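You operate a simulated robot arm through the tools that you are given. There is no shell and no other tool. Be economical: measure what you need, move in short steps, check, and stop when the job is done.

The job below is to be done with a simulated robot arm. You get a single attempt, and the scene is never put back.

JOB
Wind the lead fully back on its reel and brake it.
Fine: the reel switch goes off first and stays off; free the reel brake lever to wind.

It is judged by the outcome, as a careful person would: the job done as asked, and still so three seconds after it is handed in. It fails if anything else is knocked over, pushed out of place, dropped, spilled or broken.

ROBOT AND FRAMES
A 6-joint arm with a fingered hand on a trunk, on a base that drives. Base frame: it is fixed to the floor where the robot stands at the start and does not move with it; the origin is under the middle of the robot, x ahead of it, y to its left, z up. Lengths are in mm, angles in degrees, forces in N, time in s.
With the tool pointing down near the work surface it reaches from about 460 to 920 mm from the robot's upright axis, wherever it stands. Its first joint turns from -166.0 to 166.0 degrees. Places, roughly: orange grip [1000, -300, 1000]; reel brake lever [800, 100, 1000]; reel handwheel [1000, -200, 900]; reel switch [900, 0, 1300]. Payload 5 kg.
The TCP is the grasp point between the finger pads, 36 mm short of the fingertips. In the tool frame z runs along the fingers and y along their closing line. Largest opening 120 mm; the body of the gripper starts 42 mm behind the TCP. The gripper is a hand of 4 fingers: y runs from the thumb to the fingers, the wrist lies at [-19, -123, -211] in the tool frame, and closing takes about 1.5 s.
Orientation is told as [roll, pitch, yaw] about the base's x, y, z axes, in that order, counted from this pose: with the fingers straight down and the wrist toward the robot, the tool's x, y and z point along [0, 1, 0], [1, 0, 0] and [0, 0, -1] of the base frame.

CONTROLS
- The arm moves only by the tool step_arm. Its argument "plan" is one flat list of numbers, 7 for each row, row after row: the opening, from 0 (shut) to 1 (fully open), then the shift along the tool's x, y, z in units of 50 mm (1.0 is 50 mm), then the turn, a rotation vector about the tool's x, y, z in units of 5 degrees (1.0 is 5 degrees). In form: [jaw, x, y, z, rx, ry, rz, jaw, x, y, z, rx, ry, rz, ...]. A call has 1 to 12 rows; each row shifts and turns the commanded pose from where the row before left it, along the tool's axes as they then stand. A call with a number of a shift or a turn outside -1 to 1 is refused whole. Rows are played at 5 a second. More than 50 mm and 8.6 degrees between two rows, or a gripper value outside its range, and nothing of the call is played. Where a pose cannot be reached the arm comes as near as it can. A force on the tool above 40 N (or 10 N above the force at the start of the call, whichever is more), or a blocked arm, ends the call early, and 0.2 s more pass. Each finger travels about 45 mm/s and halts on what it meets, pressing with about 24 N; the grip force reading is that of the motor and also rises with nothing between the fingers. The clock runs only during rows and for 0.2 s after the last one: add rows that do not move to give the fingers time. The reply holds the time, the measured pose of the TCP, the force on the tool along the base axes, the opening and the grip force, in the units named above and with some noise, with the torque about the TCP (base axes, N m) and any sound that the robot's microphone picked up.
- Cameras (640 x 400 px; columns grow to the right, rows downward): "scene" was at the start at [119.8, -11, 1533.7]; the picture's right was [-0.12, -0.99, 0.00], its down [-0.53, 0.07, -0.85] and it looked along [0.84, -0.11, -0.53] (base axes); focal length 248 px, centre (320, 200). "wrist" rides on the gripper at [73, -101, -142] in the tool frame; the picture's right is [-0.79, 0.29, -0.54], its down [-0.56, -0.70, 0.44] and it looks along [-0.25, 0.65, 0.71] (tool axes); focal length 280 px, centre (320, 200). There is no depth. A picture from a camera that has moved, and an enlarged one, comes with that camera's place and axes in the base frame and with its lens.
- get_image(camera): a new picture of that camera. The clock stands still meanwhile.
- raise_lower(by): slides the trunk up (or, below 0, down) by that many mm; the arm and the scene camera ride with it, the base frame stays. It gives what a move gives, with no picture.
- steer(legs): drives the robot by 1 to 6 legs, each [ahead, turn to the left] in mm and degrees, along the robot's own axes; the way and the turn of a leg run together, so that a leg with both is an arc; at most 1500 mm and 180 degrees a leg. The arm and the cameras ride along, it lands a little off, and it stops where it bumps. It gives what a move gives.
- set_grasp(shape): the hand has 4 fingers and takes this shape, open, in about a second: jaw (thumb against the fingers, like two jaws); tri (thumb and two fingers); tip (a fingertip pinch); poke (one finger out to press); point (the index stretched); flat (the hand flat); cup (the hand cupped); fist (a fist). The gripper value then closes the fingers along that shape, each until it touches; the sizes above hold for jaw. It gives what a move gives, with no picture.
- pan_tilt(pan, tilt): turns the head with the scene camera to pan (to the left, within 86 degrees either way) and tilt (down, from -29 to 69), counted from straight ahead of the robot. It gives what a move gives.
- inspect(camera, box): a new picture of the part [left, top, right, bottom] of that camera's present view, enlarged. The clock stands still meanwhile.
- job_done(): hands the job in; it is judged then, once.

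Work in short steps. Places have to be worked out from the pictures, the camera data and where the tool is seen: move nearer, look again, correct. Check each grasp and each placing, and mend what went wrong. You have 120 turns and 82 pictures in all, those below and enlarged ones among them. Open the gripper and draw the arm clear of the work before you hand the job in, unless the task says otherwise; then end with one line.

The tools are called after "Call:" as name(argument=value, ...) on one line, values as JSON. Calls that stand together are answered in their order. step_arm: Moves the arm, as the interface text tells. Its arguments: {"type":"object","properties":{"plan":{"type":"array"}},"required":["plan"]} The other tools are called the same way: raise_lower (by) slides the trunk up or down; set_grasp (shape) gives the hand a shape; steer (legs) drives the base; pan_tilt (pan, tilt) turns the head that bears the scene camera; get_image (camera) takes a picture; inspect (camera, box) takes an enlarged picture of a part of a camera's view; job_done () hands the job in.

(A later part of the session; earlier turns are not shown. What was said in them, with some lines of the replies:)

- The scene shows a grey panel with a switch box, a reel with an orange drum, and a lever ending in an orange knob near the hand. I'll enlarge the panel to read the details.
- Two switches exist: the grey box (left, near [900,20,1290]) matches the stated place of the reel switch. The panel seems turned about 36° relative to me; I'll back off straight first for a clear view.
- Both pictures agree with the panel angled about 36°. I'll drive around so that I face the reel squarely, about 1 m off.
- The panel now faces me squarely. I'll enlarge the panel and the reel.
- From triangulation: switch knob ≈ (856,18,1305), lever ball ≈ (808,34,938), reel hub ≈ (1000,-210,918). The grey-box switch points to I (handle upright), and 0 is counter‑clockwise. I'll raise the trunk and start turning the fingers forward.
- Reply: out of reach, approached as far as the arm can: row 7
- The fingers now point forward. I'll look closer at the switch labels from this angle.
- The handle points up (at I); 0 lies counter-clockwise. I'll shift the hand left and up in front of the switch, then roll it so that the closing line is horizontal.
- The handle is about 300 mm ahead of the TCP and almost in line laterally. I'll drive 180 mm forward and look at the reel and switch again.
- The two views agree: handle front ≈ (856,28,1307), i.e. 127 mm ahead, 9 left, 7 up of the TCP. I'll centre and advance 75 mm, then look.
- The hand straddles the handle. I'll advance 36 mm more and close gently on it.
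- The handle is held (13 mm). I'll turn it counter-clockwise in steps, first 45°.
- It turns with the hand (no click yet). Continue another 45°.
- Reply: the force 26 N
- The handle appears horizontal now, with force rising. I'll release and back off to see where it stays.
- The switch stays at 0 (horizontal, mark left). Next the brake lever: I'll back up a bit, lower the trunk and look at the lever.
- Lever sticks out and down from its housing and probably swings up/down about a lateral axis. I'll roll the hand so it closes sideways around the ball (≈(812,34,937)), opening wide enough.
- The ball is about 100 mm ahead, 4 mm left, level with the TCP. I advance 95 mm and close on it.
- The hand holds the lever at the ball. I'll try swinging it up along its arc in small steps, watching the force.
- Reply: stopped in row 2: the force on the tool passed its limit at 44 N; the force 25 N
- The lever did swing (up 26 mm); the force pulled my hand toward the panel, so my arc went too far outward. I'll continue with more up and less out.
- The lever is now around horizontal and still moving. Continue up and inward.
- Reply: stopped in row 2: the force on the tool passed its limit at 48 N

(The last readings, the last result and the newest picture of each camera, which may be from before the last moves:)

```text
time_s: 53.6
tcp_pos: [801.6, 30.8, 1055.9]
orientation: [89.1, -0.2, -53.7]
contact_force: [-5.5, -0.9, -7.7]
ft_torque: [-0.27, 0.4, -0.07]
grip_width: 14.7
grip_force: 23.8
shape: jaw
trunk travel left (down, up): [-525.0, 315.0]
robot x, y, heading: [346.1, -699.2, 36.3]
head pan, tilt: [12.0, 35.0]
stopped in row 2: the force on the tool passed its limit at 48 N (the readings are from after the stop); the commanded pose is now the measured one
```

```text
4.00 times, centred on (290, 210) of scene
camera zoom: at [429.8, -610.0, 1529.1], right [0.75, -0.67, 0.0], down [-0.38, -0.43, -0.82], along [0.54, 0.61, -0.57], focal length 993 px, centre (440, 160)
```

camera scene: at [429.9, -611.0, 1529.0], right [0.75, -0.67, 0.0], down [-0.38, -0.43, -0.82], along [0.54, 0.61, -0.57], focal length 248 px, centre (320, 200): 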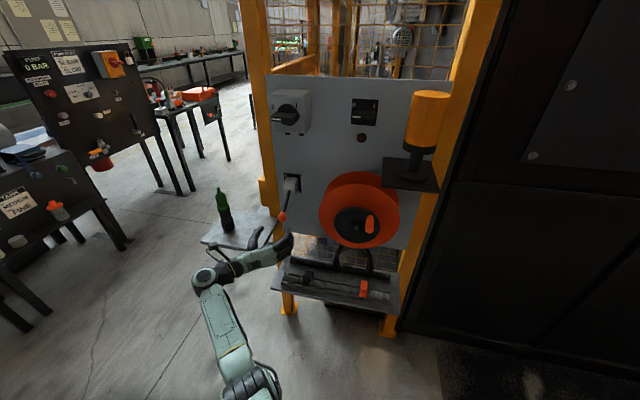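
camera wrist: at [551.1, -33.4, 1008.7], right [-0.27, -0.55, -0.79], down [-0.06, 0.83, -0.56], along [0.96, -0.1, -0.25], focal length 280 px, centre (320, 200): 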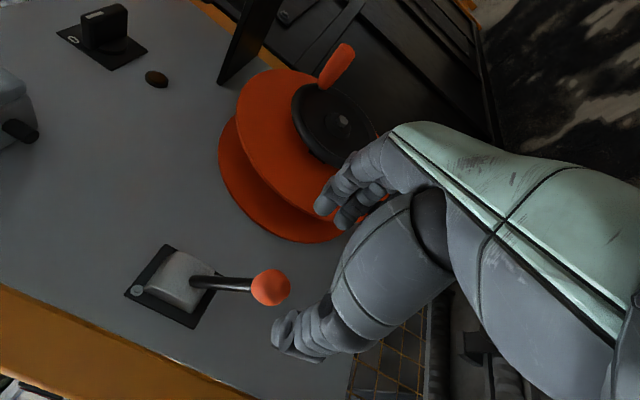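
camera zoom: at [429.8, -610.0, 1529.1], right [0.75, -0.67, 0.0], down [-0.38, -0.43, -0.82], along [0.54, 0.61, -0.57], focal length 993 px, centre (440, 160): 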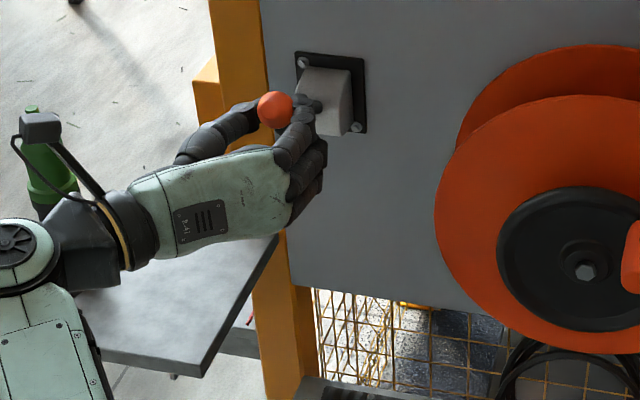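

The force rose sharply, probably the end stop: the lever is now up. I'll release and back away, checking that it stays.

Call:
step_arm(plan=[0.7, 0, 0, 0, 0, 0, 0, 0.7, 0, 0, 0, 0, 0, 0, 0.7, 0, 0, 0, 0, 0, 0, 0.7, 0, 0, 0, 0, 0, 0, 0.7, 0, 0, 0, 0, 0, 0, 0.7, 0, 0, -0.9, 0, 0, 0, 0.7, 0, 0, -0.9, 0, 0, 0, 0.7, 0, 0, -0.9, 0, 0, 0, 0.7, 0, 0, -0.9, 0, 0, 0])

Call:
inspect(camera="scene", box=[240, 160, 400, 300])

Call:
get_image(camera="wrist")

```text
time_s: 55.6
tcp_pos: [655.5, -77.6, 1061.9]
orientation: [89.5, -0.1, -53.8]
contact_force: [0.1, -0.3, 0.6]
ft_torque: [-0.02, -0.02, 0.04]
grip_width: 83.9
grip_force: 0.1
shape: jaw
trunk travel left (down, up): [-525.0, 315.0]
robot x, y, heading: [345.0, -696.0, 36.3]
head pan, tilt: [12.0, 35.0]
```

```text
2.86 times, centred on (320, 230) of scene
camera zoom: at [428.4, -612.1, 1529.2], right [0.75, -0.67, 0.0], down [-0.38, -0.43, -0.82], along [0.55, 0.61, -0.57], focal length 709 px, centre (320, 114)
```

zoom: 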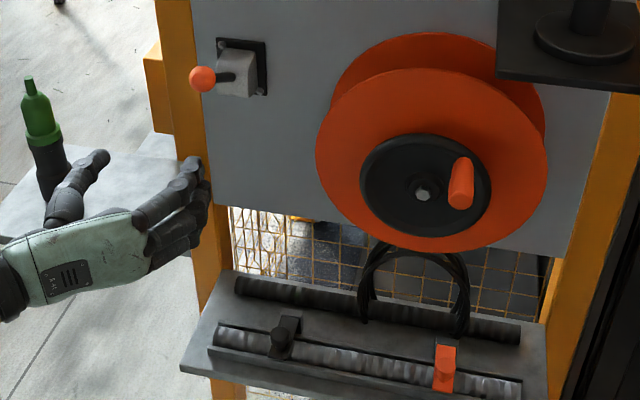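

```text
44 pictures are left
camera wrist: at [480.9, -79.4, 1135.2], right [-0.27, -0.56, -0.78], down [-0.06, 0.82, -0.56], along [0.96, -0.11, -0.26], focal length 280 px, centre (320, 200)
```

wrist: 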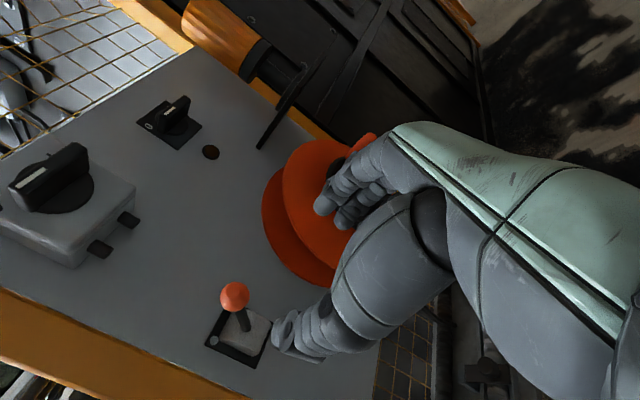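

The lever stays in its upper position. The crank grip is triangulated at about (963,-262,1000), hub at (977,-200,944), crank radius about 68 mm. I'll roll the hand back (fingers above, thumb below) and bring it in front of the grip.

Call:
step_arm(plan=[0.7, 0, 0, 0, 0, 0, -1, 0.7, 0, 0, 0, 0, 0, -1, 0.7, 0, 0, 0, 0, 0, -1, 0.7, 0, 0, 0, 0, 0, -1, 0.7, 0, 0, 0, 0, 0, -1, 0.7, 0, 0, 0, 0, 0, -1, 0.7, 0, 0, 0, 0, 0, -1, 0.7, 0, 0, 0, 0, 0, -1, 0.7, 0, 0, 0, 0, 0, -1])

Call:
step_arm(plan=[0.7, 0, 0, 0, 0, 0, -1, 0.7, 0, 0, 0, 0, 0, -1, 0.7, 0, 0, 0, 0, 0, -1, 0.7, 0, 0, 0, 0, 0, -1, 0.7, 0, 0, 0, 0, 0, -1, 0.7, 0, 0, 0, 0, 0, -1, 0.7, 0, 0, 0, 0, 0, -1, 0.7, 0, 0, 0, 0, 0, -1, 0.7, 0, 0, 0, 0, 0, -1])

Call:
step_arm(plan=[0.7, -0.94, -0.18, 0, 0, 0, 0, 0.7, -0.94, -0.18, 0, 0, 0, 0, 0.7, -0.94, -0.18, 0, 0, 0, 0, 0.7, -0.94, -0.18, 0, 0, 0, 0, 0.7, -0.94, -0.18, 0, 0, 0, 0, 0.7, -0.94, -0.18, 0, 0, 0, 0, 0.7, -0.94, -0.18, 0, 0, 0, 0])

Call:
get_image(camera="wrist")

Call:
inspect(camera="scene", box=[280, 150, 440, 290])

```text
time_s: 57.6
tcp_pos: [658.1, -76.6, 1059.9]
orientation: [89.3, -45.1, -53.3]
contact_force: [-0.1, -0.4, 0.4]
ft_torque: [-0.01, -0.05, 0.04]
grip_width: 83.7
grip_force: 0.1
shape: jaw
trunk travel left (down, up): [-525.0, 315.0]
robot x, y, heading: [345.3, -693.8, 36.4]
head pan, tilt: [12.0, 35.0]
```

```text
time_s: 59.6
tcp_pos: [658.2, -76.8, 1061.4]
orientation: [-17.5, -89.4, 53.6]
contact_force: [0.0, 0.3, 0.4]
ft_torque: [0.0, -0.02, -0.03]
grip_width: 83.9
grip_force: 0.2
shape: jaw
trunk travel left (down, up): [-525.0, 315.0]
robot x, y, heading: [348.4, -694.2, 36.1]
head pan, tilt: [12.0, 35.0]
```

```text
time_s: 61.2
tcp_pos: [851.2, -345.7, 997.5]
orientation: [-9.3, -89.5, 45.4]
contact_force: [-0.1, -0.2, -0.7]
ft_torque: [-0.01, -0.01, 0.02]
grip_width: 83.9
grip_force: 0.1
shape: jaw
trunk travel left (down, up): [-525.0, 315.0]
robot x, y, heading: [348.6, -693.8, 36.3]
head pan, tilt: [12.0, 35.0]
```

```text
43 pictures are left
camera wrist: at [693.0, -370.3, 897.9], right [0.03, -0.95, 0.3], down [0.68, -0.2, -0.7], along [0.73, 0.22, 0.65], focal length 280 px, centre (320, 200)
```

wrist: 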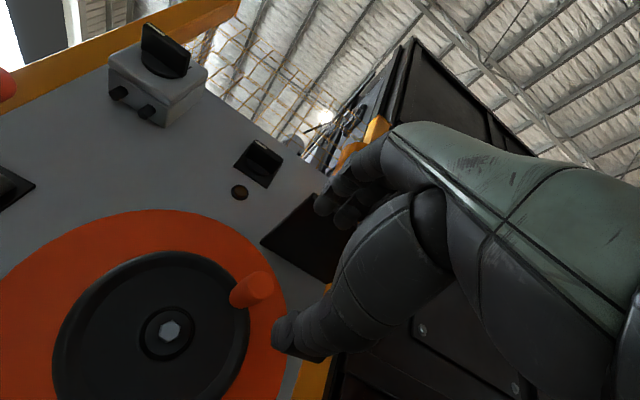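

```text
2.86 times, centred on (360, 220) of scene
camera zoom: at [430.2, -612.0, 1529.1], right [0.75, -0.67, 0.0], down [-0.38, -0.43, -0.82], along [0.55, 0.61, -0.57], focal length 709 px, centre (206, 143)
```

zoom: 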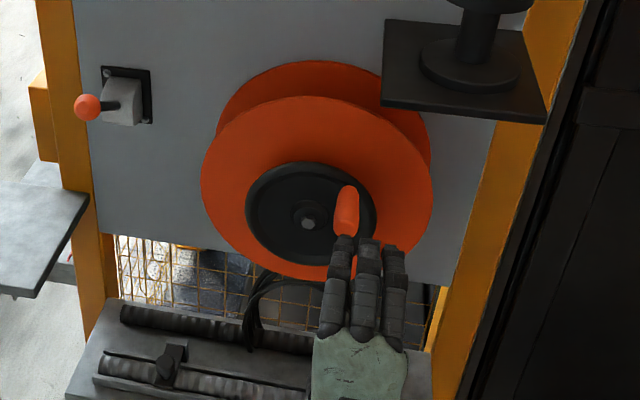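

The hand is lined up with the grip (tip ≈ depth 122 mm ahead less the overlap). I'll advance 122 mm and close.

Call:
step_arm(plan=[0.7, 0.06, 0.03, 0.5, 0, 0, 0, 0.7, 0, 0, 0.5, 0, 0, 0, 0.7, 0, 0, 0.5, 0, 0, 0, 0.7, 0, 0, 0.5, 0, 0, 0, 0.7, 0, 0, 0.44, 0, 0, 0, 0.4, 0, 0, 0, 0, 0, 0, 0, 0, 0, 0, 0, 0, 0, 0, 0, 0, 0, 0, 0, 0, 0, 0, 0, 0, 0, 0, 0, 0, 0, 0, 0, 0, 0, 0, 0, 0, 0, 0, 0, 0, 0])

Call:
inspect(camera="scene", box=[300, 150, 420, 270])

```text
time_s: 63.6
tcp_pos: [947.6, -269.2, 997.2]
orientation: [-7.2, -89.2, 43.4]
contact_force: [0.4, 0.5, -2.2]
ft_torque: [0.0, -0.03, -0.03]
grip_width: 17.0
grip_force: 23.7
shape: jaw
trunk travel left (down, up): [-525.0, 315.0]
robot x, y, heading: [345.8, -695.7, 36.3]
head pan, tilt: [12.0, 35.0]
```

```text
3.33 times, centred on (360, 210) of scene
camera zoom: at [430.0, -611.1, 1529.0], right [0.75, -0.67, 0.0], down [-0.38, -0.43, -0.82], along [0.55, 0.61, -0.57], focal length 828 px, centre (187, 167)
```

zoom: 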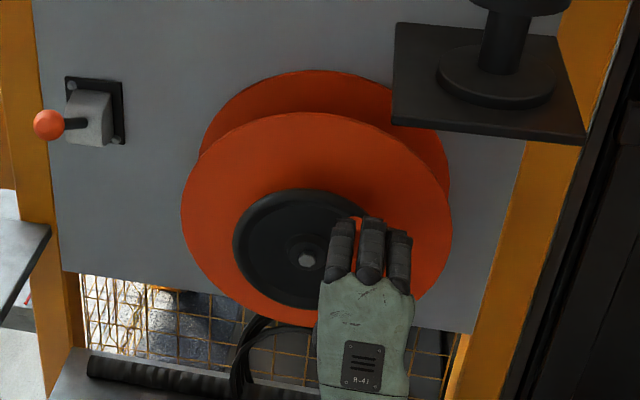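

The grip is held (17 mm). I'll crank 30° clockwise as a first test and read the resistance.

Call:
step_arm(plan=[0, -0.248, -0.236, 0, 0, 0, 0, 0, -0.178, -0.292, 0, 0, 0, 0, 0, 0, 0, 0, 0, 0, 0])

Call:
inspect(camera="scene", box=[300, 150, 420, 270])

```text
time_s: 64.5
tcp_pos: [958.9, -285.1, 971.9]
orientation: [-10.0, -89.4, 46.2]
contact_force: [1.2, 3.6, 1.7]
ft_torque: [0.1, -0.09, 0.07]
grip_width: 16.9
grip_force: 24.1
shape: jaw
trunk travel left (down, up): [-525.0, 315.0]
robot x, y, heading: [345.6, -695.4, 36.1]
head pan, tilt: [12.0, 35.0]
```

```text
3.33 times, centred on (360, 210) of scene
camera zoom: at [429.7, -610.8, 1529.0], right [0.75, -0.67, 0.0], down [-0.38, -0.43, -0.82], along [0.55, 0.61, -0.57], focal length 828 px, centre (187, 167)
```

zoom: 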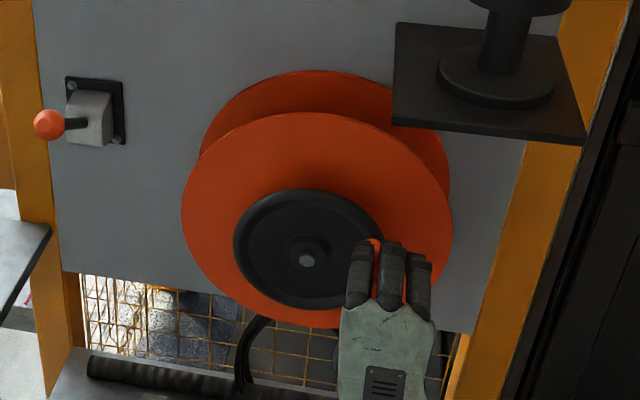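

The wheel turns freely, so lever up is free. I'll crank a further half turn clockwise and check the lead.

Call:
step_arm(plan=[0, -0.104, -0.664, 0, 0, 0, 0, 0, 0.24, -0.628, 0, 0, 0, 0, 0, 0.524, -0.424, 0, 0, 0, 0, 0, 0.664, -0.104, 0, 0, 0, 0, 0, 0.628, 0.24, 0, 0, 0, 0, 0, 0.424, 0.524, 0, 0, 0, 0])

Call:
inspect(camera="scene", box=[280, 160, 420, 300])

```text
time_s: 65.8
tcp_pos: [886.9, -185.6, 919.4]
orientation: [-32.7, -89.3, 69.1]
contact_force: [-10.1, 27.1, -10.6]
ft_torque: [-0.06, 0.23, 0.55]
grip_width: 16.1
grip_force: 24.6
shape: jaw
trunk travel left (down, up): [-525.0, 315.0]
robot x, y, heading: [347.3, -694.7, 36.2]
head pan, tilt: [12.0, 35.0]
```

```text
2.86 times, centred on (350, 230) of scene
camera zoom: at [428.2, -605.3, 1529.0], right [0.75, -0.66, 0.0], down [-0.38, -0.43, -0.82], along [0.54, 0.61, -0.58], focal length 709 px, centre (234, 114)
```

zoom: 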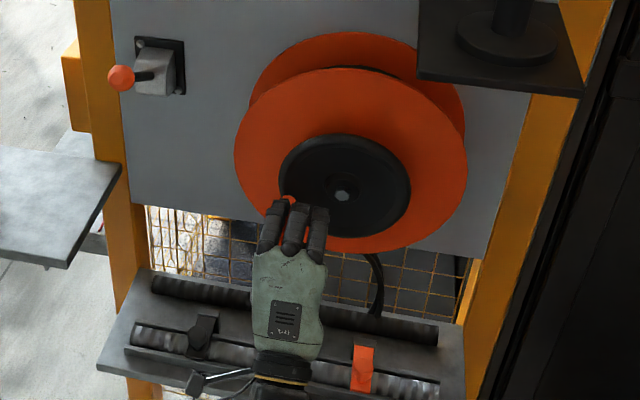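

The wheel follows; my hand is pushed outward (left) about 28 N, so the true axis is a few mm to the left. I'll correct by 4 mm and complete the turn.

Call:
step_arm(plan=[0, 0.184, 0.664, 0, 0, 0, 0, 0, -0.24, 0.628, 0, 0, 0, 0, 0, -0.524, 0.424, 0, 0, 0, 0, 0, -0.664, 0.104, 0, 0, 0, 0])

Call:
inspect(camera="scene", box=[280, 160, 420, 300])

```text
time_s: 66.8
tcp_pos: [927.5, -240.5, 1011.3]
orientation: [-1.2, -89.4, 37.4]
contact_force: [0.5, 2.0, 0.3]
ft_torque: [0.16, -0.18, -0.03]
grip_width: 15.2
grip_force: 23.7
shape: jaw
trunk travel left (down, up): [-525.0, 315.0]
robot x, y, heading: [347.4, -694.8, 36.0]
head pan, tilt: [12.0, 35.0]
```

```text
2.86 times, centred on (350, 230) of scene
camera zoom: at [429.9, -612.0, 1529.0], right [0.75, -0.67, 0.0], down [-0.38, -0.43, -0.82], along [0.55, 0.61, -0.57], focal length 709 px, centre (234, 114)
```

zoom: 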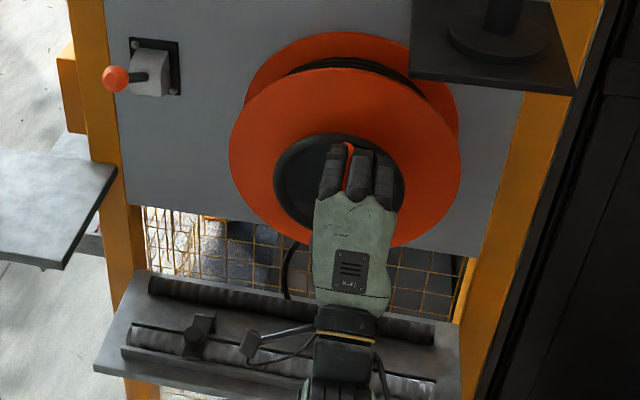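

The drum is visibly filling: clockwise winds in. I'll do a full turn.

Call:
step_arm(plan=[0, -0.628, -0.24, 0, 0, 0, 0, 0, -0.424, -0.524, 0, 0, 0, 0, 0, -0.104, -0.664, 0, 0, 0, 0, 0, 0.24, -0.628, 0, 0, 0, 0, 0, 0.524, -0.424, 0, 0, 0, 0, 0, 0.664, -0.104, 0, 0, 0, 0, 0, 0.628, 0.24, 0, 0, 0, 0, 0, 0.424, 0.524, 0, 0, 0, 0, 0, 0.104, 0.664, 0, 0, 0, 0, 0, -0.24, 0.628, 0, 0, 0, 0, 0, -0.524, 0.424, 0, 0, 0, 0, 0, -0.664, 0.104, 0, 0, 0, 0])

Call:
inspect(camera="scene", box=[280, 160, 420, 300])

```text
time_s: 69.5
tcp_pos: [926.7, -238.9, 1011.3]
orientation: [-3.1, -89.5, 39.4]
contact_force: [-0.1, -0.5, 0.2]
ft_torque: [0.02, -0.04, -0.01]
grip_width: 13.7
grip_force: 24.0
shape: jaw
trunk travel left (down, up): [-525.0, 315.0]
robot x, y, heading: [344.6, -695.2, 36.4]
head pan, tilt: [12.0, 35.0]
```

```text
2.86 times, centred on (350, 230) of scene
camera zoom: at [429.7, -611.9, 1529.1], right [0.75, -0.67, 0.0], down [-0.38, -0.43, -0.82], along [0.55, 0.61, -0.57], focal length 709 px, centre (234, 114)
```

zoom: 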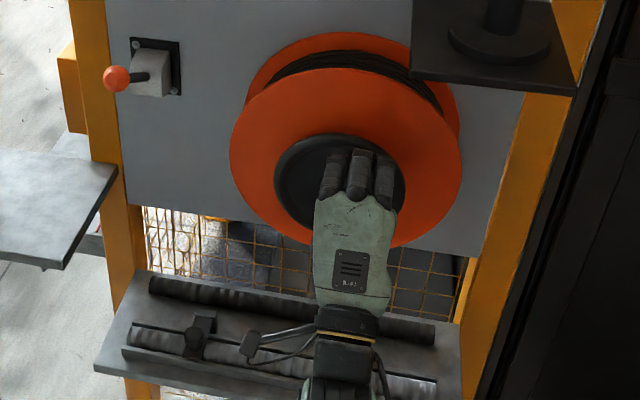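

The drum is fuller, but the grip reading fell to 13.7 and the force is nil, so I may have slipped off. I'll open and draw back to see.

Call:
step_arm(plan=[0.7, 0, 0, 0, 0, 0, 0, 0.7, 0, 0, 0, 0, 0, 0, 0.7, 0, 0, 0, 0, 0, 0, 0.7, 0, 0, 0, 0, 0, 0, 0.7, 0, 0, 0, 0, 0, 0, 0.7, 0, 0, -0.9, 0, 0, 0, 0.7, 0, 0, -0.9, 0, 0, 0, 0.7, 0, 0, -0.9, 0, 0, 0])

Call:
inspect(camera="scene", box=[280, 160, 420, 300])

Call:
get_image(camera="wrist")

```text
time_s: 71.2
tcp_pos: [816.5, -320.2, 1012.3]
orientation: [-13.9, -89.5, 50.3]
contact_force: [-0.5, -1.2, 0.2]
ft_torque: [0.02, 0.01, 0.01]
grip_width: 83.9
grip_force: 0.0
shape: jaw
trunk travel left (down, up): [-525.0, 315.0]
robot x, y, heading: [345.1, -694.2, 36.6]
head pan, tilt: [12.0, 35.0]
```

```text
2.86 times, centred on (350, 230) of scene
camera zoom: at [427.7, -612.8, 1529.3], right [0.75, -0.67, 0.0], down [-0.38, -0.43, -0.82], along [0.55, 0.61, -0.57], focal length 709 px, centre (234, 114)
```

zoom: 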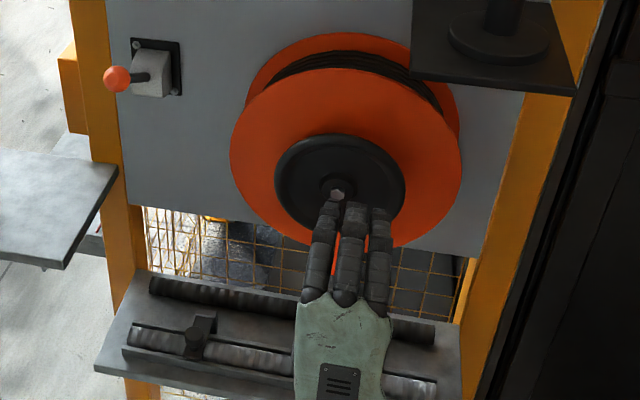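

```text
35 pictures are left
camera wrist: at [658.2, -346.3, 912.2], right [0.03, -0.96, 0.29], down [0.68, -0.19, -0.7], along [0.73, 0.22, 0.65], focal length 280 px, centre (320, 200)
```

wrist: 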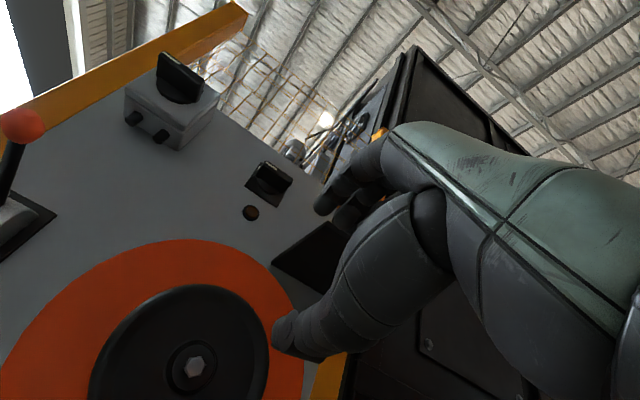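

The grip slipped out and hangs low behind my fingers. I'll move the hand left to see the whole reel and lead.

Call:
step_arm(plan=[0.7, 0.9, 0, -0.4, 0, 0, 0, 0.7, 0.9, 0, 0, 0, 0, 0, 0.7, 0.9, 0, 0, 0, 0, 0, 0.7, 0.9, 0, 0, 0, 0, 0])

Call:
inspect(camera="scene", box=[300, 160, 420, 300])

```text
time_s: 72.2
tcp_pos: [695.6, -185.8, 1010.1]
orientation: [-9.4, -89.3, 45.7]
contact_force: [-1.0, 0.0, 0.1]
ft_torque: [0.04, 0.01, -0.03]
grip_width: 83.8
grip_force: 0.0
shape: jaw
trunk travel left (down, up): [-525.0, 315.0]
robot x, y, heading: [347.3, -698.3, 36.2]
head pan, tilt: [12.0, 35.0]
```

```text
2.86 times, centred on (360, 230) of scene
camera zoom: at [429.4, -610.0, 1529.0], right [0.75, -0.67, 0.0], down [-0.38, -0.43, -0.82], along [0.55, 0.61, -0.57], focal length 709 px, centre (206, 114)
```

zoom: 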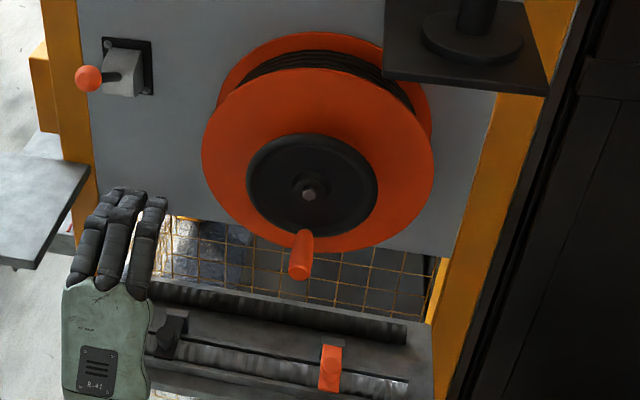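

No lead hangs below the reel any more, the grip is at six o'clock. To make sure it's fully wound I'll regrip it (deeper) and wind on until it stops. Moving in front of the grip.

Call:
step_arm(plan=[0.7, -0.7, -0.536, 0, 0, 0, 0, 0.7, -0.7, -0.536, 0, 0, 0, 0, 0.7, -0.7, -0.536, 0, 0, 0, 0, 0.7, -0.7, -0.536, 0, 0, 0, 0, 0.7, -0.7, -0.536, 0, 0, 0, 0, 0.7, 0, 0, 0.8, 0, 0, 0, 0.7, 0, 0, 0.4, 0, 0, 0])

Call:
get_image(camera="wrist")

Call:
inspect(camera="scene", box=[300, 180, 400, 280])

```text
time_s: 73.8
tcp_pos: [847.1, -293.4, 877.9]
orientation: [-8.2, -89.4, 44.5]
contact_force: [0.3, 0.5, -0.5]
ft_torque: [0.0, -0.03, -0.03]
grip_width: 83.9
grip_force: 0.0
shape: jaw
trunk travel left (down, up): [-525.0, 315.0]
robot x, y, heading: [344.6, -696.6, 36.2]
head pan, tilt: [12.0, 35.0]
```

```text
33 pictures are left
camera wrist: at [687.8, -319.3, 777.3], right [0.03, -0.96, 0.29], down [0.68, -0.19, -0.7], along [0.73, 0.22, 0.65], focal length 280 px, centre (320, 200)
```

wrist: 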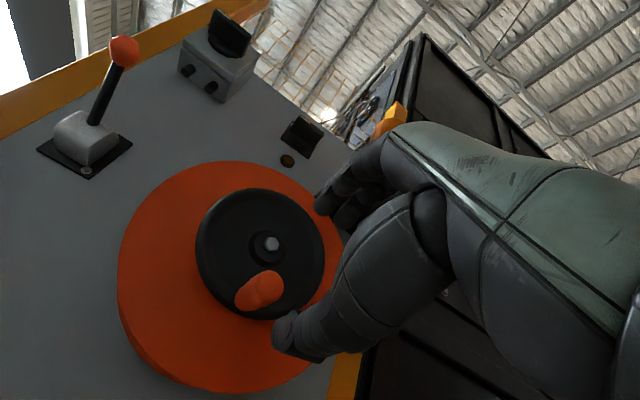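

```text
4.00 times, centred on (350, 230) of scene
camera zoom: at [429.4, -611.9, 1529.1], right [0.75, -0.67, 0.0], down [-0.38, -0.43, -0.82], along [0.55, 0.61, -0.57], focal length 993 px, centre (200, 80)
```

zoom: 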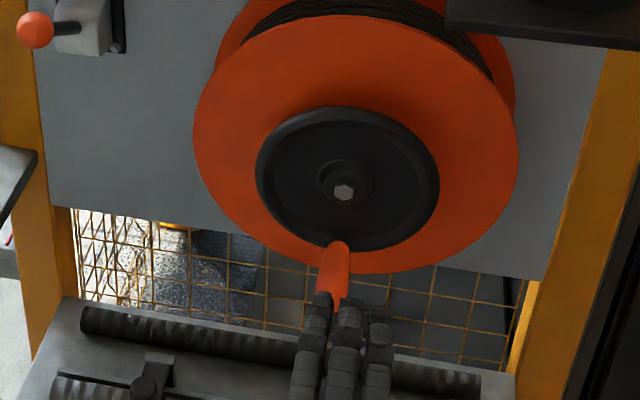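

The grip tip is at about (920,-235,876), nearly in line. I'll advance 106 mm (deeper than before) and close.

Call:
step_arm(plan=[0.7, 0.09, -0.03, 0.5, 0, 0, 0, 0.7, 0, 0, 0.5, 0, 0, 0, 0.7, 0, 0, 0.5, 0, 0, 0, 0.7, 0, 0, 0.6, 0, 0, 0, 0.4, 0, 0, 0, 0, 0, 0, 0, 0, 0, 0, 0, 0, 0, 0, 0, 0, 0, 0, 0, 0, 0, 0, 0, 0, 0, 0, 0, 0, 0, 0, 0, 0, 0, 0, 0, 0, 0, 0, 0, 0, 0])

Call:
inspect(camera="scene", box=[300, 180, 400, 280])

```text
time_s: 76.0
tcp_pos: [928.6, -227.4, 874.1]
orientation: [-8.4, -89.2, 44.6]
contact_force: [1.1, 1.3, -1.7]
ft_torque: [0.02, -0.02, 0.04]
grip_width: 16.6
grip_force: 24.1
shape: jaw
trunk travel left (down, up): [-525.0, 315.0]
robot x, y, heading: [342.5, -694.8, 36.2]
head pan, tilt: [12.0, 35.0]
```

```text
4.00 times, centred on (350, 230) of scene
camera zoom: at [429.9, -611.0, 1529.0], right [0.75, -0.67, 0.0], down [-0.38, -0.43, -0.82], along [0.55, 0.61, -0.57], focal length 993 px, centre (200, 80)
```

zoom: 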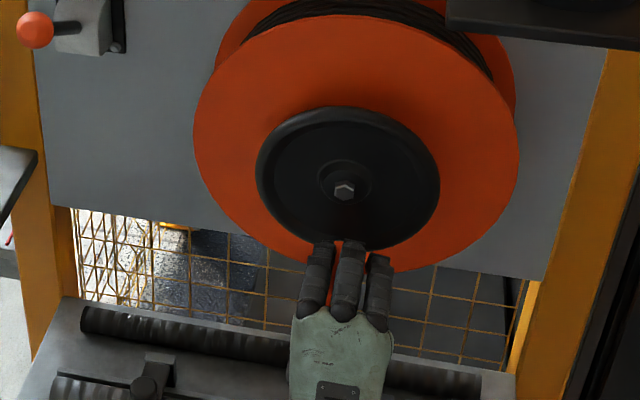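

Held again (16.6 mm). Now I wind slowly on clockwise in 15° steps to find whether it's at its stop.

Call:
step_arm(plan=[0, 0.175, 0.02, 0, 0, 0, 0, 0, 0.175, 0.04, 0, 0, 0, 0, 0, 0.16, 0.07, 0, 0, 0, 0, 0, 0.16, 0.08, 0, 0, 0, 0, 0, 0.135, 0.11, 0, 0, 0, 0, 0, 0.135, 0.12, 0, 0, 0, 0])

Call:
inspect(camera="scene", box=[300, 180, 400, 280])

```text
time_s: 77.5
tcp_pos: [899.9, -188.3, 897.6]
orientation: [-13.7, -89.4, 50.0]
contact_force: [0.4, 0.2, 0.3]
ft_torque: [0.0, 0.0, 0.01]
grip_width: 12.8
grip_force: 24.2
shape: jaw
trunk travel left (down, up): [-525.0, 315.0]
robot x, y, heading: [346.8, -696.4, 36.4]
head pan, tilt: [12.0, 35.0]
```

```text
4.00 times, centred on (350, 230) of scene
camera zoom: at [428.9, -611.0, 1529.1], right [0.75, -0.67, 0.0], down [-0.38, -0.43, -0.82], along [0.55, 0.61, -0.57], focal length 993 px, centre (200, 80)
```

zoom: 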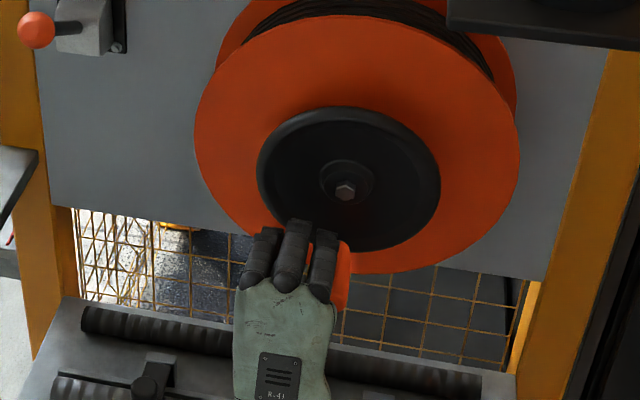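

My fingers slid off leftwards while the grip stayed at the bottom, so the wheel is probably at its end stop. I'll verify with a positive push: closed fingers to the right of the grip, then push left.

Call:
step_arm(plan=[0, 0, 0, -0.9, 0, 0, 0, 0, 0, 0, -0.9, 0, 0, 0, 0, -0.95, -0.2, 0, 0, 0, 0, 0, -0.95, -0.2, 0, 0, 0, 0, 0, 0, 0, 0, 0, 0, 0])

Call:
inspect(camera="scene", box=[300, 180, 400, 280])

Call:
get_image(camera="wrist")

```text
time_s: 78.7
tcp_pos: [885.2, -316.9, 877.4]
orientation: [-8.1, -89.3, 44.4]
contact_force: [0.6, -0.2, -0.4]
ft_torque: [0.03, 0.05, 0.01]
grip_width: 12.5
grip_force: 24.4
shape: jaw
trunk travel left (down, up): [-525.0, 315.0]
robot x, y, heading: [347.6, -695.7, 36.2]
head pan, tilt: [12.0, 35.0]
```

```text
4.00 times, centred on (350, 230) of scene
camera zoom: at [429.4, -611.0, 1529.0], right [0.75, -0.67, 0.0], down [-0.38, -0.43, -0.82], along [0.55, 0.61, -0.57], focal length 993 px, centre (200, 80)
```

zoom: 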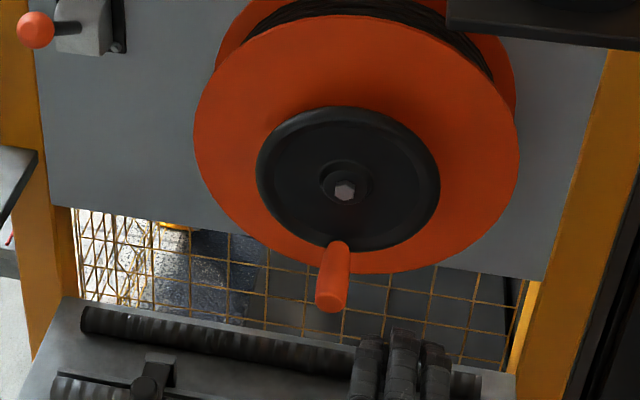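

```text
28 pictures are left
camera wrist: at [726.1, -344.3, 777.5], right [0.03, -0.95, 0.29], down [0.68, -0.19, -0.7], along [0.73, 0.22, 0.65], focal length 280 px, centre (320, 200)
```

wrist: 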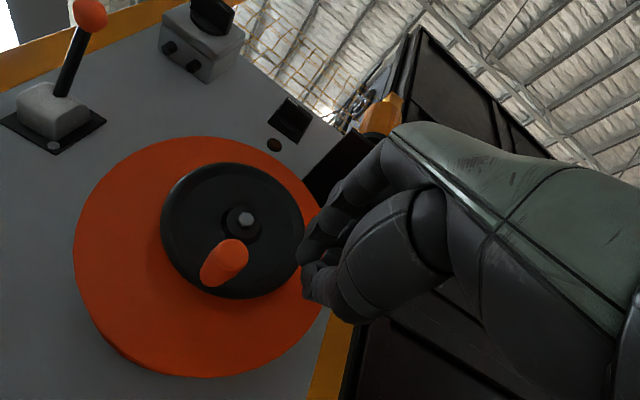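

The grip hasn't moved. I'll insert the closed fingers to its right and push left in small steps.

Call:
step_arm(plan=[0, 0, 0, 0.6, 0, 0, 0, 0, 0, 0, 0.6, 0, 0, 0, 0, 0, 0, 0.44, 0, 0, 0, 0, 0.12, 0, 0, 0, 0, 0, 0, 0.12, 0, 0, 0, 0, 0, 0, 0.12, 0, 0, 0, 0, 0, 0, 0.12, 0, 0, 0, 0, 0, 0, 0.12, 0, 0, 0, 0, 0])

Call:
inspect(camera="scene", box=[300, 180, 400, 280])

```text
time_s: 80.5
tcp_pos: [932.3, -249.0, 879.0]
orientation: [13.7, -89.7, 22.4]
contact_force: [7.2, -10.4, 9.0]
ft_torque: [0.19, -0.14, -0.27]
grip_width: 12.3
grip_force: 24.4
shape: jaw
trunk travel left (down, up): [-525.0, 315.0]
robot x, y, heading: [351.0, -690.9, 36.2]
head pan, tilt: [12.0, 35.0]
```

```text
4.00 times, centred on (350, 230) of scene
camera zoom: at [429.1, -614.2, 1529.4], right [0.75, -0.67, 0.0], down [-0.38, -0.43, -0.82], along [0.55, 0.61, -0.57], focal length 993 px, centre (200, 80)
```

zoom: 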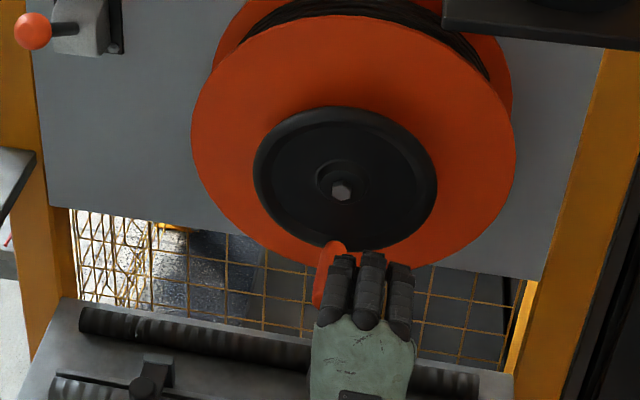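

Contact now, about 12 N resisting. Push a bit more.

Call:
step_arm(plan=[0, 0.1, 0, 0, 0, 0, 0, 0, 0.1, 0, 0, 0, 0, 0, 0, 0.1, 0, 0, 0, 0, 0])

Call:
inspect(camera="scene", box=[300, 180, 400, 280])

```text
time_s: 81.1
tcp_pos: [931.5, -245.3, 880.7]
orientation: [92.8, -89.7, -57.3]
contact_force: [9.1, -22.4, 7.3]
ft_torque: [-0.01, -0.24, -0.26]
grip_width: 12.9
grip_force: 24.6
shape: jaw
trunk travel left (down, up): [-525.0, 315.0]
robot x, y, heading: [345.4, -694.7, 36.1]
head pan, tilt: [12.0, 35.0]
stopped in row 3: the force on the tool passed its limit at 42 N (the readings are from after the stop); the commanded pose is now the measured one
```

```text
4.00 times, centred on (350, 230) of scene
camera zoom: at [429.9, -614.3, 1529.1], right [0.74, -0.67, 0.0], down [-0.38, -0.42, -0.82], along [0.55, 0.61, -0.57], focal length 993 px, centre (200, 80)
```

zoom: 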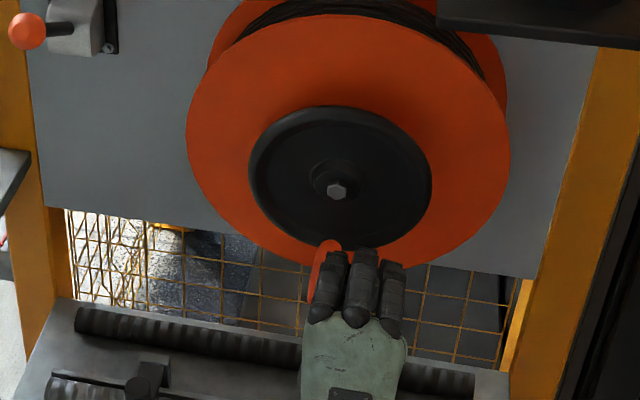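

The push reached 42 N without moving: the reel is at its hard stop, lead fully wound. I'll withdraw, then move up-left to the brake lever.

Call:
step_arm(plan=[0, -0.4, 0, 0, 0, 0, 0, 0, 0, 0, -0.8, 0, 0, 0, 0, 0, 0, -0.8, 0, 0, 0, 0, 0, 0, -0.7, 0, 0, 0])

Call:
step_arm(plan=[0.7, 0.77, 0.46, 0, 0, 0, 0, 0.7, 0.77, 0.46, 0, 0, 0, 0, 0.7, 0.77, 0.46, 0, 0, 0, 0, 0.7, 0.77, 0.46, 0, 0, 0, 0, 0.7, 0.77, 0.46, 0, 0, 0, 0, 0.7, 0.77, 0.46, 0, 0, 0, 0, 0.7, 0.77, 0.46, 0, 0, 0, 0, 0.7, 0.77, 0.46, 0, 0, 0, 0])

Call:
step_arm(plan=[0.7, 0, 0, 0, 0, 0, 1, 0.7, 0, 0, 0, 0, 0, 1, 0.7, 0, 0, 0, 0, 0, 1, 0.7, 0, 0, 0, 0, 0, 1, 0.7, 0, 0, 0, 0, 0, 1, 0.7, 0, 0, 0, 0, 0, 1, 0.7, 0, 0, 0, 0, 0, 1, 0.7, 0, 0, 0, 0, 0, 1, 0.7, 0, 0, 0, 0, 0, 1])

Call:
step_arm(plan=[0.7, 0, 0, 0, 0, 0, 1, 0.7, 0, 0, 0, 0, 0, 1, 0.7, 0, 0, 0, 0, 0, 1, 0.7, 0, 0, 0, 0, 0, 1, 0.7, 0, 0, 0, 0, 0, 1, 0.7, 0, 0, 0, 0, 0, 1, 0.7, 0, 0, 0, 0, 0, 1, 0.7, 0, 0, 0, 0, 0, 1, 0.7, 0, 0, 0, 0, 0, 1])

Call:
get_image(camera="wrist")

Call:
inspect(camera="scene", box=[240, 150, 400, 290])

```text
time_s: 82.1
tcp_pos: [847.9, -325.5, 878.6]
orientation: [24.6, -89.8, 11.2]
contact_force: [-0.1, -0.2, 0.8]
ft_torque: [0.0, 0.02, -0.02]
grip_width: 12.8
grip_force: 24.0
shape: jaw
trunk travel left (down, up): [-525.0, 315.0]
robot x, y, heading: [342.7, -693.3, 36.2]
head pan, tilt: [12.0, 35.0]
```

```text
time_s: 83.9
tcp_pos: [669.0, -73.6, 1065.2]
orientation: [6.2, -89.6, 29.5]
contact_force: [-0.5, -0.5, 0.5]
ft_torque: [-0.01, 0.0, -0.01]
grip_width: 83.9
grip_force: 0.0
shape: jaw
trunk travel left (down, up): [-525.0, 315.0]
robot x, y, heading: [342.3, -698.1, 36.0]
head pan, tilt: [12.0, 35.0]
```

```text
time_s: 85.9
tcp_pos: [669.4, -74.6, 1064.7]
orientation: [89.5, -44.9, -53.9]
contact_force: [1.0, 0.0, 0.5]
ft_torque: [0.03, 0.04, 0.01]
grip_width: 83.8
grip_force: 0.2
shape: jaw
trunk travel left (down, up): [-525.0, 315.0]
robot x, y, heading: [345.5, -694.6, 35.9]
head pan, tilt: [12.0, 35.0]
```

```text
time_s: 87.9
tcp_pos: [669.1, -75.3, 1064.1]
orientation: [89.7, 0.0, -54.2]
contact_force: [-0.1, 0.5, 0.8]
ft_torque: [0.02, 0.01, -0.01]
grip_width: 83.9
grip_force: 0.1
shape: jaw
trunk travel left (down, up): [-525.0, 315.0]
robot x, y, heading: [345.2, -691.5, 35.9]
head pan, tilt: [12.0, 35.0]
```

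```text
25 pictures are left
camera wrist: at [493.8, -76.3, 1137.0], right [-0.28, -0.55, -0.79], down [-0.05, 0.83, -0.56], along [0.96, -0.11, -0.26], focal length 280 px, centre (320, 200)
```

wrist: 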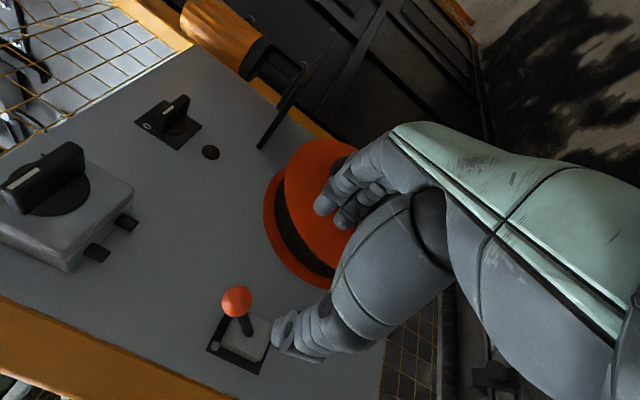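

```text
2.86 times, centred on (320, 220) of scene
camera zoom: at [429.8, -611.7, 1529.0], right [0.74, -0.67, 0.0], down [-0.38, -0.43, -0.82], along [0.55, 0.61, -0.57], focal length 709 px, centre (320, 143)
```

zoom: 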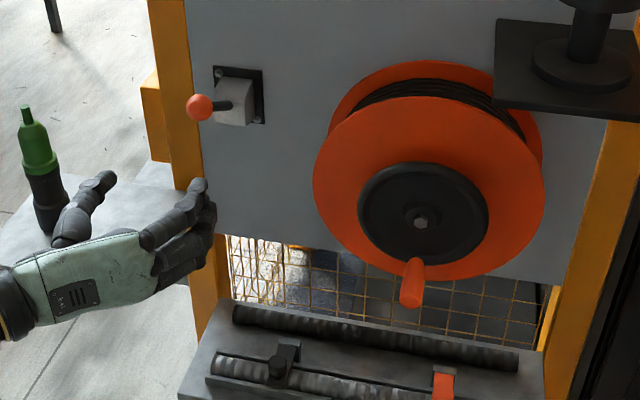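

The ball (≈(813,32,1069)) is ~179 mm ahead and in line. I advance 172 mm and close.

Call:
step_arm(plan=[0.7, 0.06, -0.03, 0.7, 0, 0, 0, 0.7, 0, 0, 0.7, 0, 0, 0, 0.7, 0, 0, 0.7, 0, 0, 0, 0.7, 0, 0, 0.7, 0, 0, 0, 0.7, 0, 0, 0.64, 0, 0, 0, 0.4, 0, 0, 0, 0, 0, 0, 0, 0, 0, 0, 0, 0, 0, 0, 0, 0, 0, 0, 0, 0, 0, 0, 0, 0, 0, 0, 0, 0, 0, 0, 0, 0, 0, 0, 0, 0, 0, 0, 0, 0, 0])

Call:
inspect(camera="scene", box=[240, 150, 340, 250])

```text
time_s: 90.3
tcp_pos: [807.5, 27.1, 1065.2]
orientation: [89.6, 0.2, -54.2]
contact_force: [3.5, 6.7, -0.4]
ft_torque: [-0.04, 0.01, -0.12]
grip_width: 17.3
grip_force: 23.7
shape: jaw
trunk travel left (down, up): [-525.0, 315.0]
robot x, y, heading: [346.0, -693.1, 36.3]
head pan, tilt: [12.0, 35.0]
```

```text
4.00 times, centred on (290, 200) of scene
camera zoom: at [430.6, -610.3, 1528.9], right [0.74, -0.67, 0.0], down [-0.38, -0.43, -0.82], along [0.55, 0.61, -0.57], focal length 993 px, centre (440, 200)
```

zoom: 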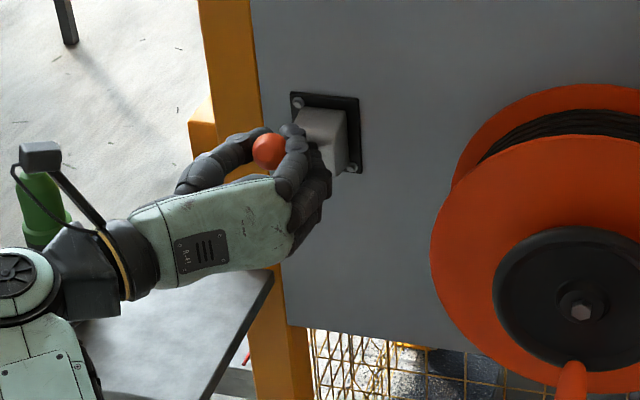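

The ball is held. I'll swing the lever back down along the arc it came up by.

Call:
step_arm(plan=[0, -0.3, 0, -0.12, 0, 0, 0, 0, -0.3, 0, -0.1, 0, 0, 0, 0, -0.3, 0, -0.06, 0, 0, 0, 0, -0.3, 0, -0.02, 0, 0, 0, 0, -0.3, 0, 0, 0, 0, 0])

Call:
step_arm(plan=[0, -0.3, 0, 0.04, 0, 0, 0, 0, -0.3, 0, 0.08, 0, 0, 0, 0, -0.3, 0, 0.12, 0, 0, 0, 0, -0.2, 0, 0.1, 0, 0, 0])

Call:
inspect(camera="scene", box=[240, 150, 340, 250])

```text
time_s: 91.5
tcp_pos: [793.8, 18.6, 988.1]
orientation: [89.7, 0.0, -54.1]
contact_force: [1.6, 11.7, 2.6]
ft_torque: [0.08, -0.14, -0.07]
grip_width: 16.9
grip_force: 24.2
shape: jaw
trunk travel left (down, up): [-525.0, 315.0]
robot x, y, heading: [346.3, -694.2, 35.9]
head pan, tilt: [12.0, 35.0]
```

```text
time_s: 92.5
tcp_pos: [804.3, 24.8, 945.5]
orientation: [90.6, 0.3, -54.2]
contact_force: [-11.3, -2.7, 32.2]
ft_torque: [0.49, -0.86, 0.13]
grip_width: 15.8
grip_force: 23.5
shape: jaw
trunk travel left (down, up): [-525.0, 315.0]
robot x, y, heading: [347.9, -693.2, 36.2]
head pan, tilt: [12.0, 35.0]
```

```text
4.00 times, centred on (290, 200) of scene
camera zoom: at [424.3, -616.9, 1530.2], right [0.74, -0.67, 0.0], down [-0.38, -0.42, -0.82], along [0.55, 0.61, -0.57], focal length 993 px, centre (440, 200)
```

zoom: 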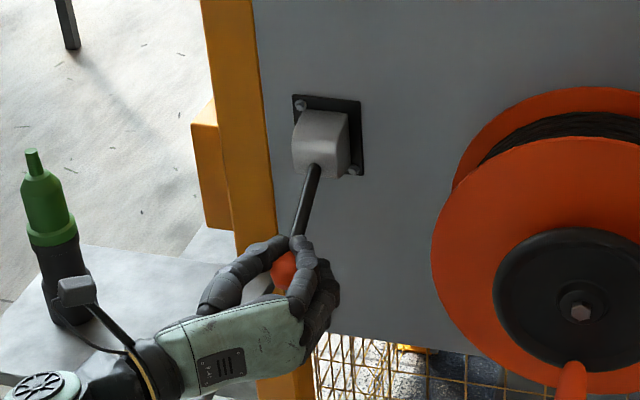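

32 N upward: the lever is at its lower stop, where it began. I'll release, withdraw and check everything.

Call:
step_arm(plan=[0.7, 0, 0, 0, 0, 0, 0, 0.7, 0, 0, 0, 0, 0, 0, 0.7, 0, 0, 0, 0, 0, 0, 0.7, 0, 0, 0, 0, 0, 0, 0.7, 0, 0, 0, 0, 0, 0, 0.7, 0, 0, -0.8, 0, 0, 0, 0.7, 0, 0, -0.9, 0, 0, 0, 0.7, 0, 0, -0.9, 0, 0, 0, 0.7, 0, 0, -0.9, 0, 0, 0, 0.7, 0, 0, -0.9, 0, 0, 0])

Call:
get_image(camera="scene")

Call:
inspect(camera="scene", box=[240, 150, 400, 290])

Call:
get_image(camera="wrist")

```text
time_s: 94.7
tcp_pos: [629.0, -101.5, 936.9]
orientation: [89.7, 0.1, -54.3]
contact_force: [-0.3, 1.0, 0.0]
ft_torque: [-0.02, -0.03, 0.0]
grip_width: 83.9
grip_force: 0.1
shape: jaw
trunk travel left (down, up): [-525.0, 315.0]
robot x, y, heading: [343.8, -695.2, 35.9]
head pan, tilt: [12.0, 35.0]
```

```text
21 pictures are left
camera scene: at [428.9, -612.5, 1529.2], right [0.74, -0.67, 0.0], down [-0.38, -0.43, -0.82], along [0.55, 0.61, -0.57], focal length 248 px, centre (320, 200)
```

scene: 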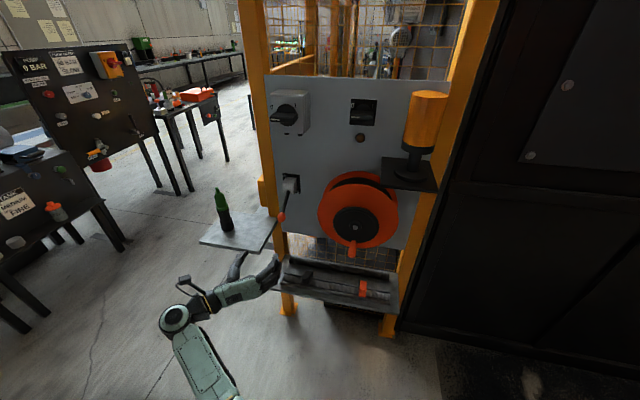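

```text
2.86 times, centred on (320, 220) of scene
camera zoom: at [428.9, -612.5, 1529.2], right [0.74, -0.67, 0.0], down [-0.38, -0.43, -0.82], along [0.55, 0.61, -0.57], focal length 709 px, centre (320, 143)
```

zoom: 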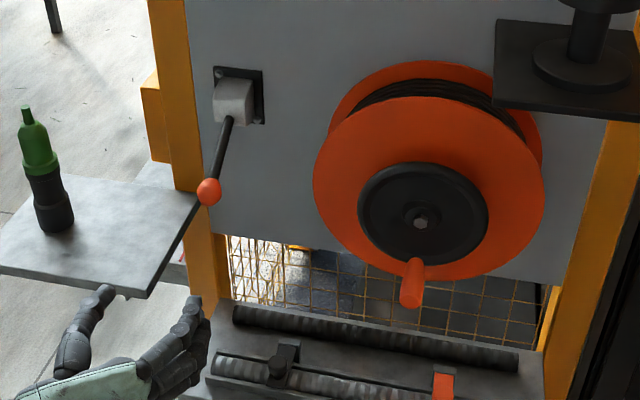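

```text
19 pictures are left
camera wrist: at [454.4, -102.4, 1010.8], right [-0.28, -0.55, -0.79], down [-0.05, 0.83, -0.56], along [0.96, -0.11, -0.26], focal length 280 px, centre (320, 200)
```

wrist: 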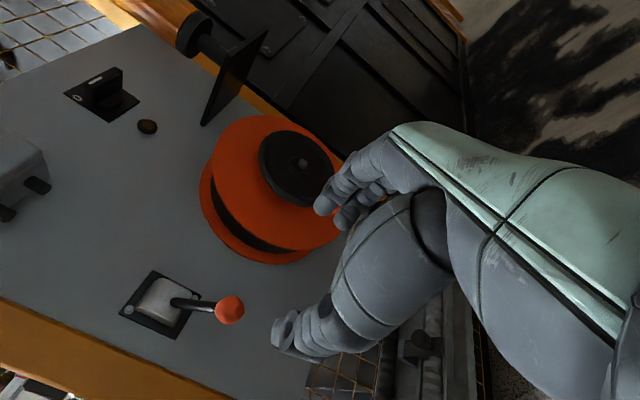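

The lever is back in its braked place (same pixels as at the start), the switch is at 0, and the lead is fully wound on the drum. Nothing else has been disturbed, the hand is open and clear, so I hand in.

Call:
job_done()

```text
The job is handed in.
```

The lead is fully wound onto its reel, the brake lever is back down in its starting position, and the reel switch is off. I didn't test the brake by pulling on the reel.
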